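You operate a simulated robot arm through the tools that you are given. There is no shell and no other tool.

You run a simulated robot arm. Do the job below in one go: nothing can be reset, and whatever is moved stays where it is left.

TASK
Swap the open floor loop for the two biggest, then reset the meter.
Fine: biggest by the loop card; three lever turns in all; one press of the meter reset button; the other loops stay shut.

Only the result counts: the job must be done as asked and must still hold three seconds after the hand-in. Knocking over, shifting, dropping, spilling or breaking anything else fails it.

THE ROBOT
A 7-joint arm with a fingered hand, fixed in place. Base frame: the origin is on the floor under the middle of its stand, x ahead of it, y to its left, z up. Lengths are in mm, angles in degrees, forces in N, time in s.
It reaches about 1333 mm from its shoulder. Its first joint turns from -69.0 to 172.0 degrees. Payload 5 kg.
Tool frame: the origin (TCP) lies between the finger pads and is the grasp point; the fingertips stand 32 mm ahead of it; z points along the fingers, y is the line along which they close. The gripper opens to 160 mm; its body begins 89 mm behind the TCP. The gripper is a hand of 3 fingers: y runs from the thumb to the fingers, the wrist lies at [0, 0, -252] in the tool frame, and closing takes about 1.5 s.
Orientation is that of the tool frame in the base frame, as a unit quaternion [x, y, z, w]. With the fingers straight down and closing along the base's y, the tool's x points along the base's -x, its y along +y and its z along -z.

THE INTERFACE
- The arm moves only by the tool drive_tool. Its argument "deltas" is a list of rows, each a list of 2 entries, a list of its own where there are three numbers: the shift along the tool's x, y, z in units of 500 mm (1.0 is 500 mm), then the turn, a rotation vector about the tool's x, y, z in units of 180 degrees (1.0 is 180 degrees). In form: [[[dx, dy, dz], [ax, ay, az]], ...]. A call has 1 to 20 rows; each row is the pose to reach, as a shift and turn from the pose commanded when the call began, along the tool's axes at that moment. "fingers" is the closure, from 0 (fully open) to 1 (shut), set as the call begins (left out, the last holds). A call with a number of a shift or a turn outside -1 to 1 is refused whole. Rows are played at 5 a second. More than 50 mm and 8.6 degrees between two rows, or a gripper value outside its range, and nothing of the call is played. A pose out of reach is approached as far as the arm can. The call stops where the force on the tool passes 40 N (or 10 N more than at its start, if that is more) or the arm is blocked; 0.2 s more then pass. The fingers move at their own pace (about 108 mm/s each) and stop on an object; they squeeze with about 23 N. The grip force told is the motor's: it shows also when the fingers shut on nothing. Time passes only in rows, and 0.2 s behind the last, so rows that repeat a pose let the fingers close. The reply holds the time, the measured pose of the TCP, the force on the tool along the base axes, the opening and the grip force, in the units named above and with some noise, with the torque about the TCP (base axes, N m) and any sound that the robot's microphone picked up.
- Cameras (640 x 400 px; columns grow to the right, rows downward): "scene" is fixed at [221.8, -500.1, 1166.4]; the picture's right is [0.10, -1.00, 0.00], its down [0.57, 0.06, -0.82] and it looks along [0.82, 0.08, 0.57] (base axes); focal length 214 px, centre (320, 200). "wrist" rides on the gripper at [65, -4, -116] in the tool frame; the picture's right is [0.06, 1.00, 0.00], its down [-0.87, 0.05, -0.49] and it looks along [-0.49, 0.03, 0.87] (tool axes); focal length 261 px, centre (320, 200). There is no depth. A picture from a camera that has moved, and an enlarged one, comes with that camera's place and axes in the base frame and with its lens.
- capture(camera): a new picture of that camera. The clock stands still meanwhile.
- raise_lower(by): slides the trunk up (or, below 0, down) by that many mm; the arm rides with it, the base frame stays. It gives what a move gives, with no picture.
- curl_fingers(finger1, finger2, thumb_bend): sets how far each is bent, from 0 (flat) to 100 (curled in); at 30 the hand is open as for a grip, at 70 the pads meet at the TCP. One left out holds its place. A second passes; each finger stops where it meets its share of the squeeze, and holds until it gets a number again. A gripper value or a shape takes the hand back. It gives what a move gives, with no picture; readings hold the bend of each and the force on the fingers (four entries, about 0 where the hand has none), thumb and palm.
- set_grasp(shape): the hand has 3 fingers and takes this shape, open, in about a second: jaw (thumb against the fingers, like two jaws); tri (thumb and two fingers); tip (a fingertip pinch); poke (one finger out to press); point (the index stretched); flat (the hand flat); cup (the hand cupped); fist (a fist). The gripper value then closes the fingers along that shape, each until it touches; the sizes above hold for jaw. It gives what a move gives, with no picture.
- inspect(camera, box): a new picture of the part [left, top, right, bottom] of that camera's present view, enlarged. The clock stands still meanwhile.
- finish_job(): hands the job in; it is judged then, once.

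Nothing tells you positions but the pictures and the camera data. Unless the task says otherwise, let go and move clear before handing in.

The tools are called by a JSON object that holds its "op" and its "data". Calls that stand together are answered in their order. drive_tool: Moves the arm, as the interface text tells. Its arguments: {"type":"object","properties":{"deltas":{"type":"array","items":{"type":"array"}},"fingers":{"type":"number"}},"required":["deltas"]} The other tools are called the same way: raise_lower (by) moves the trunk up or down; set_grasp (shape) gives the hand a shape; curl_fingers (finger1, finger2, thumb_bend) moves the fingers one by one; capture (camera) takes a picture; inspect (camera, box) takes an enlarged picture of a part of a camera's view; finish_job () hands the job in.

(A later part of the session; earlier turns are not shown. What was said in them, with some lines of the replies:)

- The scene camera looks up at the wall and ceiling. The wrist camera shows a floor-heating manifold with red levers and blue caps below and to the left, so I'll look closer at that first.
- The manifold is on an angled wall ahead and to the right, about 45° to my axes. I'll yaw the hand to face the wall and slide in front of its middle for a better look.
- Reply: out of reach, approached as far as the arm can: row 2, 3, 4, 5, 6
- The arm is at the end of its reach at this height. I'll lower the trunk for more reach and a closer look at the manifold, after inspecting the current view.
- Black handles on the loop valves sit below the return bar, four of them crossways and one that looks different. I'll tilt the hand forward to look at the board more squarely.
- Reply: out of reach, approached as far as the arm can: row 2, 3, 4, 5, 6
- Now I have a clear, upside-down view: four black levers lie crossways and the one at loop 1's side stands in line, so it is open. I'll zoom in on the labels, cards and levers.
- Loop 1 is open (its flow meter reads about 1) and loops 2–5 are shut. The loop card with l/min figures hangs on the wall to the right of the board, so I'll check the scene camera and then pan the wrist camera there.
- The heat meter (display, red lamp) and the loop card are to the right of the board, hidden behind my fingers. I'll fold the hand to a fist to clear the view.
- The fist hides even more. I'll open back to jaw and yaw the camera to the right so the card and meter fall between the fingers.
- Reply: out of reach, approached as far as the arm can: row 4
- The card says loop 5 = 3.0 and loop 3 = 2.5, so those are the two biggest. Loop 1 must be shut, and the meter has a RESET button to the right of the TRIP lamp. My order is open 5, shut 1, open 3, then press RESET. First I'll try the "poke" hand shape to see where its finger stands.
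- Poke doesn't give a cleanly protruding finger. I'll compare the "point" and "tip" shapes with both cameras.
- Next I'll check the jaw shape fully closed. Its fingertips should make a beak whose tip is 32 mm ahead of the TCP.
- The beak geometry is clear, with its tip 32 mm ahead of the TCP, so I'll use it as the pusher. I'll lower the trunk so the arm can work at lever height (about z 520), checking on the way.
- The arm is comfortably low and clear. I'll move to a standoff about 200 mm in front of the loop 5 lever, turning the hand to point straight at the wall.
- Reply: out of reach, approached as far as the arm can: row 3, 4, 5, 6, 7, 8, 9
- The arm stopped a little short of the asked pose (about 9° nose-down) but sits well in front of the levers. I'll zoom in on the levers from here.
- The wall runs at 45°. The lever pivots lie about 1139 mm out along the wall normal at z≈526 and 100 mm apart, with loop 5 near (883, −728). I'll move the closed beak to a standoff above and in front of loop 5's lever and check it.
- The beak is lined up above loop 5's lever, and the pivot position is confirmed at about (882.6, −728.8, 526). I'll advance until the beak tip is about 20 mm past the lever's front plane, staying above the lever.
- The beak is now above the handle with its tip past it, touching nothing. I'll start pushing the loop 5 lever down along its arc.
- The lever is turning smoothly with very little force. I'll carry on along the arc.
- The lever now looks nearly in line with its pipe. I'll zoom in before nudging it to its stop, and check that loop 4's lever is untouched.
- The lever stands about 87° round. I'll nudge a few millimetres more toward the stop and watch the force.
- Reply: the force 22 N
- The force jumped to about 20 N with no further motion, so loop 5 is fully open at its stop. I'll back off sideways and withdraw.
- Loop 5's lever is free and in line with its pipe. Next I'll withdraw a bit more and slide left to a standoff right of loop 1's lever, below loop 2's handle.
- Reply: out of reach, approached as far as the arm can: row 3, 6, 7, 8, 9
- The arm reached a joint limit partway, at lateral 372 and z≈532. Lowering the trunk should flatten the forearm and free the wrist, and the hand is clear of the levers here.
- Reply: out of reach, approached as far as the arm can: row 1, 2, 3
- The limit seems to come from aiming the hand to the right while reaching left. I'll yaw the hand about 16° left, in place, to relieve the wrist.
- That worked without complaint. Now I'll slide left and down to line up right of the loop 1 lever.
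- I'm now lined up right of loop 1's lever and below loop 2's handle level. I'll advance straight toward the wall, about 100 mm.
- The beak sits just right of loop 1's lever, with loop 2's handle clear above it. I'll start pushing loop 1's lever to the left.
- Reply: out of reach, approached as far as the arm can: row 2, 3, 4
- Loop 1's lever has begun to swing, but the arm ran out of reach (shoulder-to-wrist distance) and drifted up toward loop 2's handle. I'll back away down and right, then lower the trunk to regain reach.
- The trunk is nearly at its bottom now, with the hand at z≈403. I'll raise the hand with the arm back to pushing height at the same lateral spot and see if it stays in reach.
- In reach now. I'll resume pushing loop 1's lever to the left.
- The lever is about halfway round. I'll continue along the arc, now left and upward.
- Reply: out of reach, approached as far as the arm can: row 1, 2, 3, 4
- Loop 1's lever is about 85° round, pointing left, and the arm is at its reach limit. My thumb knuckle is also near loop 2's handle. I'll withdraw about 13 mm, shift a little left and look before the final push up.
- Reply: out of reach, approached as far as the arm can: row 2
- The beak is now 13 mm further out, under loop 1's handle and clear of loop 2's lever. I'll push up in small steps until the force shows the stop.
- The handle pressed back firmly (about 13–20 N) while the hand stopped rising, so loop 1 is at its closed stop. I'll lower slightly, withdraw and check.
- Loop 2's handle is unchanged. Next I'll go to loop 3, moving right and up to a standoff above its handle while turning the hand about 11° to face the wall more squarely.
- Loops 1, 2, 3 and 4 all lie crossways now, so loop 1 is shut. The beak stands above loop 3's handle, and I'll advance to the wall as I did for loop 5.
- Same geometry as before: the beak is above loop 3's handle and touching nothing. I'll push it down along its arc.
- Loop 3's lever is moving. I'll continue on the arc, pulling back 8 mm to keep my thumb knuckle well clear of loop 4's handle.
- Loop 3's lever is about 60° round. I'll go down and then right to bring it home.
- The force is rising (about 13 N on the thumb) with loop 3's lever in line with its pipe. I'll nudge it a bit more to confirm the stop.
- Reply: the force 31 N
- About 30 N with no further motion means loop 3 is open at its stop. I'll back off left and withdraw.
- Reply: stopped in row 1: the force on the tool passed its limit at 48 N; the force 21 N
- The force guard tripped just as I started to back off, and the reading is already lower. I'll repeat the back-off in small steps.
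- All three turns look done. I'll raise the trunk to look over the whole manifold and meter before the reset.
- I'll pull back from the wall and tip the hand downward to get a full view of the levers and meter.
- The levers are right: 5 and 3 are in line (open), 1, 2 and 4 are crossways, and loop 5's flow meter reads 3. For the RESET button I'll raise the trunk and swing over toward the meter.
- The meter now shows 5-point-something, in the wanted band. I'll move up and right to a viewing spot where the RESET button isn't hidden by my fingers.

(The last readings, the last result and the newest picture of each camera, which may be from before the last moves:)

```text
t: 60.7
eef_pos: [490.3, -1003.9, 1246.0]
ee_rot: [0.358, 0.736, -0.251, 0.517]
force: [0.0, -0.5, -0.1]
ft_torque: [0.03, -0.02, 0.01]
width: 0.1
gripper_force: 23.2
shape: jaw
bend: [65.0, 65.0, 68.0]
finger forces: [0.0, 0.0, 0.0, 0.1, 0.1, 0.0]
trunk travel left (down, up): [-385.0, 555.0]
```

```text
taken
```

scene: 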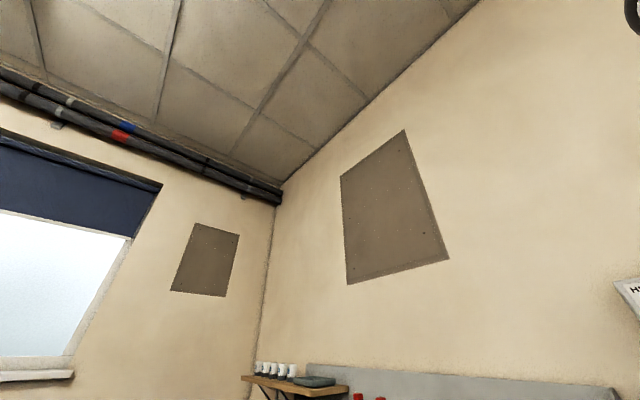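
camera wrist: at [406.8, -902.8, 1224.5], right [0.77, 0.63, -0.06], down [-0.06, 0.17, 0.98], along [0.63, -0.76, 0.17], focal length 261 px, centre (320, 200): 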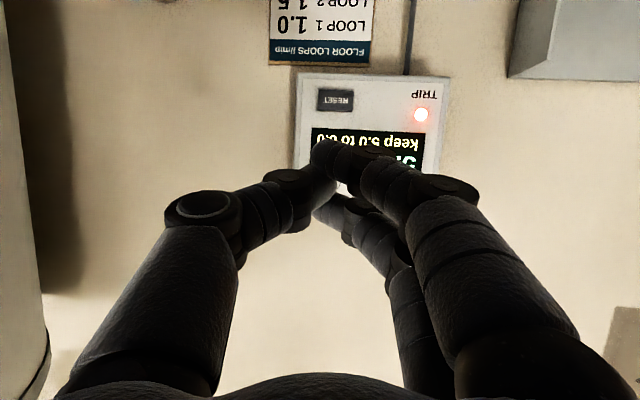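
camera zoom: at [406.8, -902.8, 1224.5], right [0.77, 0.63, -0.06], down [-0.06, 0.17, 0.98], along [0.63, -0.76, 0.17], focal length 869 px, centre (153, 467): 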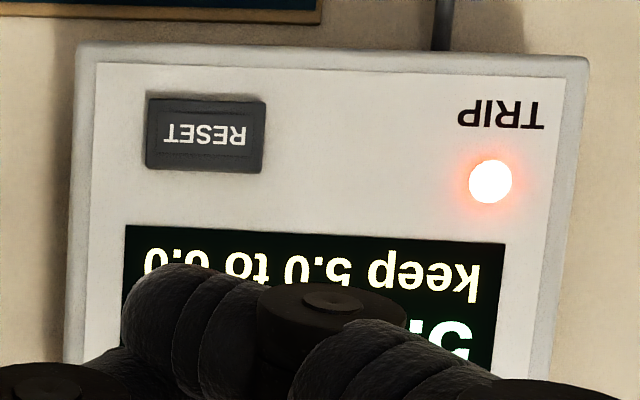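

The RESET button is clearly visible, and I place it near (647, −1170, 1150) with the meter face about 1285 mm out along the wall normal. I'll move closer but stay above the button to refine that.

{"op": "drive_tool", "data": {"deltas": [[[0.007, 0, 0.0524], [0, 0, 0]], [[0.0139, -0.0001, 0.1048], [0, 0, 0]], [[0.0209, -0.0001, 0.1572], [0, 0, 0]], [[0.0278, -0.0002, 0.2096], [0, 0, 0]]]}}

{"op": "capture", "data": {"camera": "wrist"}}

{"op": "inspect", "data": {"camera": "wrist", "box": [260, 40, 440, 160]}}

```text
t: 61.7
eef_pos: [549.2, -1079.0, 1197.2]
ee_rot: [0.358, 0.736, -0.251, 0.517]
force: [-0.1, 0.2, 0.2]
ft_torque: [0.01, -0.01, -0.01]
width: 0.0
gripper_force: 23.3
shape: jaw
bend: [65.0, 65.0, 68.0]
finger forces: [0.0, 0.1, 0.1, 0.0, 0.0, 0.1]
trunk travel left (down, up): [-385.0, 555.0]
```

```text
taken
camera wrist: at [464.9, -977.6, 1175.2], right [0.77, 0.63, -0.06], down [-0.06, 0.17, 0.98], along [0.63, -0.76, 0.17], focal length 261 px, centre (320, 200)
```

wrist: 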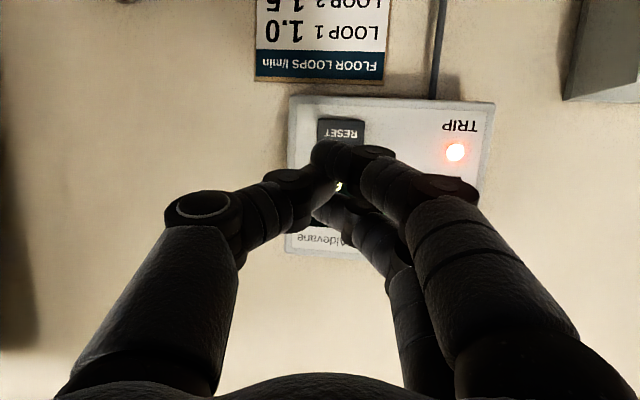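

```text
3.33 times, centred on (350, 100) of wrist
camera zoom: at [464.9, -977.6, 1175.2], right [0.77, 0.63, -0.06], down [-0.06, 0.17, 0.98], along [0.63, -0.76, 0.17], focal length 869 px, centre (220, 533)
```

zoom: 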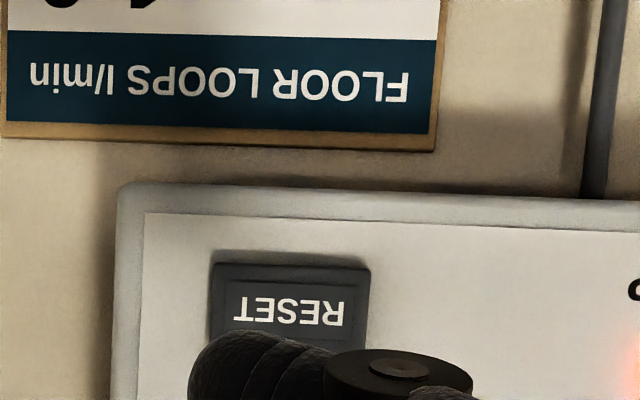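

The refined button position is lateral −370 along the wall, z≈1152, depth about 1271–1285. With the hand tilted nose-down the upper fingertip leads, so I'll line it up with the button and stop about 25 mm short.

{"op": "drive_tool", "data": {"deltas": [[[0.0503, 0.001, 0.0182], [0, 0, 0]], [[0.1006, 0.002, 0.0364], [0, 0, 0]], [[0.087, 0.0069, 0.0737], [0, 0, 0]], [[0.0734, 0.0117, 0.111], [0, 0, 0]], [[0.0598, 0.0166, 0.1483], [0, 0, 0]]]}}

{"op": "capture", "data": {"camera": "wrist"}}

{"op": "inspect", "data": {"camera": "wrist", "box": [230, 110, 410, 230]}}

```text
t: 62.9
eef_pos: [595.2, -1117.6, 1142.8]
ee_rot: [0.358, 0.736, -0.251, 0.517]
force: [-0.5, 0.0, 0.7]
ft_torque: [0.0, -0.02, 0.02]
width: 0.0
gripper_force: 23.1
shape: jaw
bend: [65.0, 65.0, 68.0]
finger forces: [0.1, 0.1, 0.0, 0.1, 0.1, 0.0]
trunk travel left (down, up): [-385.0, 555.0]
```

```text
taken
camera wrist: at [510.0, -1017.9, 1121.4], right [0.77, 0.63, -0.06], down [-0.06, 0.17, 0.98], along [0.63, -0.76, 0.17], focal length 261 px, centre (320, 200)
```

wrist: 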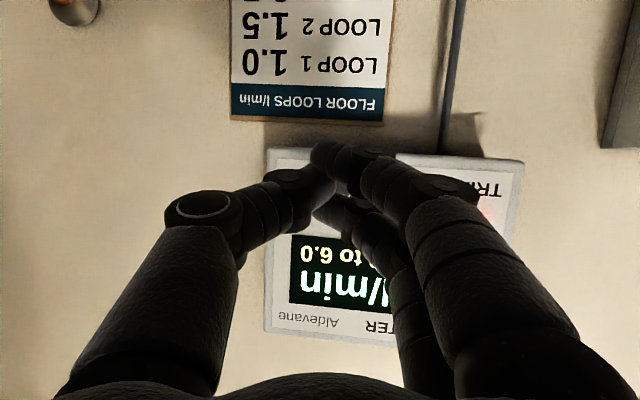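

```text
3.33 times, centred on (320, 170) of wrist
camera zoom: at [510.0, -1017.9, 1121.4], right [0.77, 0.63, -0.06], down [-0.06, 0.17, 0.98], along [0.63, -0.76, 0.17], focal length 869 px, centre (320, 300)
```

zoom: 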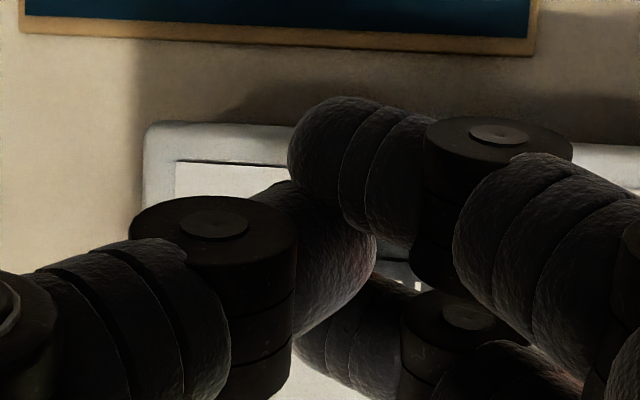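

The leading fingertip is aligned with the button, about 25 mm short. I'll creep forward and watch the force.

{"op": "drive_tool", "data": {"deltas": [[[0.001, 0.001, 0.0088], [0, 0, 0]], [[0.0021, 0.0019, 0.0177], [0, 0, 0]], [[-0.0006, 0.0029, 0.0251], [0, 0, 0]], [[-0.0027, 0.0037, 0.0307], [0, 0, 0]], [[-0.0047, 0.0044, 0.0363], [0, 0, 0]]]}}

{"op": "capture", "data": {"camera": "wrist"}}

```text
t: 64.1
eef_pos: [606.5, -1131.6, 1140.8]
ee_rot: [0.357, 0.736, -0.251, 0.517]
force: [-0.1, -0.6, -0.7]
ft_torque: [-0.01, 0.03, -0.01]
width: 0.0
gripper_force: 22.9
shape: jaw
bend: [65.0, 65.0, 68.0]
finger forces: [0.0, 0.1, 0.0, 0.0, 0.1, 0.0]
trunk travel left (down, up): [-385.0, 555.0]
```

```text
taken
camera wrist: at [522.3, -1030.0, 1118.3], right [0.77, 0.63, -0.06], down [-0.06, 0.17, 0.98], along [0.63, -0.76, 0.17], focal length 261 px, centre (320, 200)
```

wrist: 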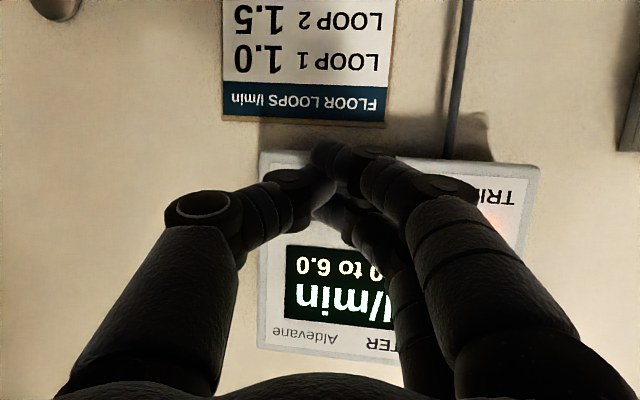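

No contact yet. I'll go on in 2.5 mm steps.

{"op": "drive_tool", "data": {"deltas": [[[-0.0017, 0.0006, 0.0047], [0, 0, 0]], [[-0.0034, 0.0012, 0.0093], [0, 0, 0]], [[-0.0051, 0.0018, 0.014], [0, 0, 0]]]}}

```text
t: 64.9
eef_pos: [612.2, -1136.4, 1140.1]
ee_rot: [0.358, 0.735, -0.251, 0.518]
force: [0.4, 0.0, 0.4]
ft_torque: [0.02, 0.02, 0.02]
width: 0.1
gripper_force: 23.2
shape: jaw
bend: [65.0, 65.0, 68.0]
finger forces: [0.1, 0.0, 0.1, 0.1, 0.0, 0.1]
trunk travel left (down, up): [-385.0, 555.0]
```

{"op": "drive_tool", "data": {"deltas": [[[-0.0017, 0.0006, 0.0047], [0, 0, 0]], [[-0.0034, 0.0012, 0.0093], [0, 0, 0]]]}}

{"op": "capture", "data": {"camera": "wrist"}}

```text
t: 65.5
eef_pos: [615.7, -1141.5, 1139.2]
ee_rot: [0.358, 0.736, -0.251, 0.517]
force: [-0.3, 0.4, 0.3]
ft_torque: [0.01, -0.01, 0.01]
width: 0.1
gripper_force: 23.1
shape: jaw
bend: [65.0, 65.0, 68.0]
finger forces: [0.0, 0.1, 0.0, 0.0, 0.0, 0.1]
trunk travel left (down, up): [-385.0, 555.0]
```

```text
taken
camera wrist: at [531.4, -1038.8, 1117.9], right [0.77, 0.63, -0.06], down [-0.06, 0.17, 0.98], along [0.63, -0.76, 0.17], focal length 261 px, centre (320, 200)
```

wrist: 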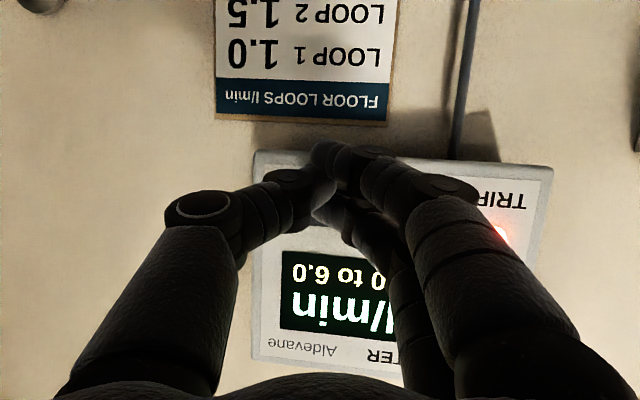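

Still no contact. Rescaling the meter's size across the pictures puts its face nearer 1300, so there are about 12 mm more to go. I'll continue slowly.

{"op": "drive_tool", "data": {"deltas": [[[-0.0017, 0.0006, 0.0047], [0, 0, 0]], [[-0.0034, 0.0012, 0.0093], [0, 0, 0]], [[-0.0051, 0.0018, 0.014], [0, 0, 0]]]}}

```text
t: 66.3
eef_pos: [621.4, -1143.6, 1141.3]
ee_rot: [0.357, 0.736, -0.251, 0.518]
force: [-5.6, 7.8, -3.5]
ft_torque: [0.0, 0.04, 0.04]
width: 0.0
gripper_force: 22.8
shape: jaw
bend: [65.0, 67.0, 68.0]
finger forces: [0.0, 0.0, 0.0, 0.0, 0.1, 0.0]
trunk travel left (down, up): [-385.0, 555.0]
heard: click
```

I heard a click at about 10 N, so the button was pressed. I'll look at the TRIP lamp before withdrawing.

{"op": "capture", "data": {"camera": "wrist"}}

{"op": "inspect", "data": {"camera": "wrist", "box": [440, 150, 580, 270]}}

```text
taken
camera wrist: at [536.7, -1043.6, 1118.7], right [0.77, 0.63, -0.06], down [-0.06, 0.17, 0.98], along [0.63, -0.76, 0.17], focal length 261 px, centre (320, 200)
```

wrist: 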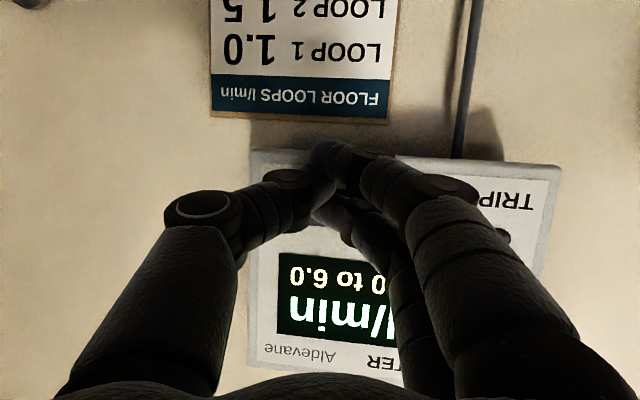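

```text
3.33 times, centred on (510, 210) of wrist
camera zoom: at [536.7, -1043.6, 1118.7], right [0.77, 0.63, -0.06], down [-0.06, 0.17, 0.98], along [0.63, -0.76, 0.17], focal length 869 px, centre (-313, 167)
```

zoom: 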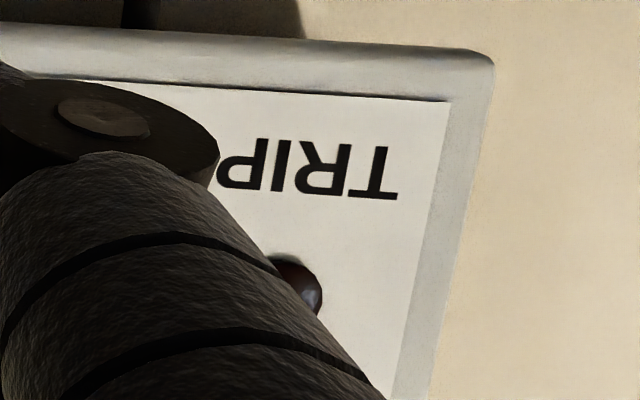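

The TRIP lamp is out, so I'll withdraw straight back in one smooth move.

{"op": "drive_tool", "data": {"deltas": [[[0.0102, -0.0037, -0.028], [0, 0, 0]], [[0.0306, -0.011, -0.0839], [0, 0, 0]], [[0.0577, -0.0207, -0.1586], [0, 0, 0]], [[0.0849, -0.0305, -0.2332], [0, 0, 0]], [[0.112, -0.0402, -0.3078], [0, 0, 0]]]}}

{"op": "capture", "data": {"camera": "wrist"}}

```text
t: 67.5
eef_pos: [504.3, -1027.9, 1141.0]
ee_rot: [0.357, 0.736, -0.251, 0.518]
force: [-0.3, 0.1, 0.6]
ft_torque: [0.02, -0.03, -0.01]
width: 0.0
gripper_force: 23.1
shape: jaw
bend: [65.0, 66.0, 68.0]
finger forces: [0.1, 0.1, 0.0, 0.0, 0.0, 0.0]
trunk travel left (down, up): [-385.0, 555.0]
```

```text
taken
camera wrist: at [419.4, -927.6, 1117.6], right [0.77, 0.63, -0.06], down [-0.06, 0.17, 0.98], along [0.63, -0.76, 0.17], focal length 261 px, centre (320, 200)
```

wrist: 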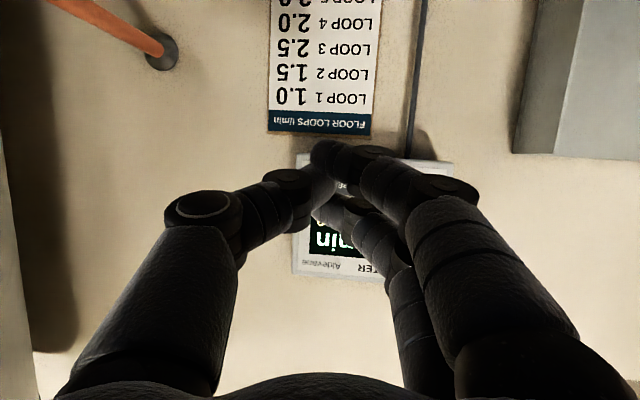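

I'm clear of the meter. I'll raise a bit to see the whole meter face for a final check.

{"op": "raise_lower", "data": {"by": 110}}

{"op": "capture", "data": {"camera": "wrist"}}

{"op": "inspect", "data": {"camera": "wrist", "box": [280, 50, 460, 170]}}

```text
t: 68.9
eef_pos: [504.7, -1030.1, 1247.7]
ee_rot: [0.358, 0.736, -0.251, 0.517]
force: [0.3, 0.5, -0.4]
ft_torque: [0.01, 0.03, 0.0]
width: 0.0
gripper_force: 23.2
shape: jaw
bend: [65.0, 66.0, 68.0]
finger forces: [0.0, 0.0, 0.0, 0.1, 0.0, 0.0]
trunk travel left (down, up): [-495.0, 445.0]
```

```text
taken
camera wrist: at [419.9, -928.9, 1226.6], right [0.77, 0.63, -0.06], down [-0.06, 0.17, 0.98], along [0.63, -0.76, 0.17], focal length 261 px, centre (320, 200)
```

wrist: 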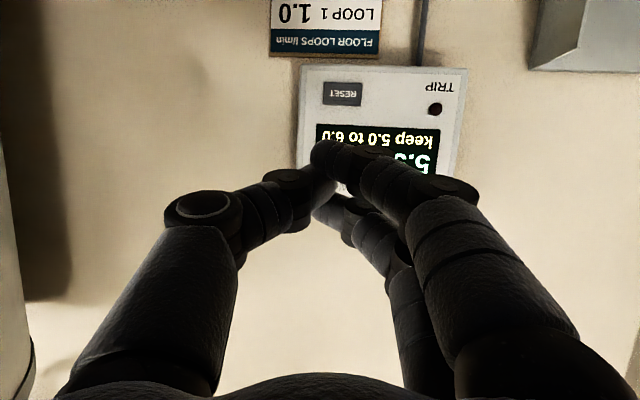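

```text
3.33 times, centred on (370, 110) of wrist
camera zoom: at [419.9, -928.9, 1226.6], right [0.77, 0.63, -0.06], down [-0.06, 0.17, 0.98], along [0.63, -0.76, 0.17], focal length 869 px, centre (153, 500)
```

zoom: 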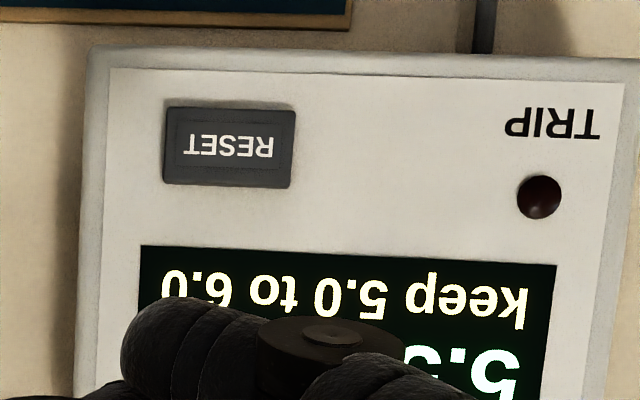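

The TRIP lamp is dark and the meter reads 5.5 l/min, which is loop 5 (3.0) plus loop 3 (2.5) with the others shut. The hand is clear of everything, so I'm handing in.

{"op": "finish_job", "data": {}}

```text
The job is handed in.
```

The swap is done and the meter is reset. By the loop card, the two biggest loops are 5 (3.0 l/min) and 3 (2.5 l/min), so I opened those and shut loop 1, which had been open.

- **Levers:** I made three turns in all: 5 opened, 1 shut, 3 opened. Each was pushed to its stop. After the last turn the picture showed 5 and 3 in line with their pipes, and 1, 2 and 4 crossways.
- **Meter:** I pressed RESET once and heard one click. The TRIP lamp went out, and the meter then read 5.5 l/min, inside its 5.0 to 6.0 band.
- **Surroundings:** I saw nothing else knocked or moved. The hand was clear of the wall when I handed in.
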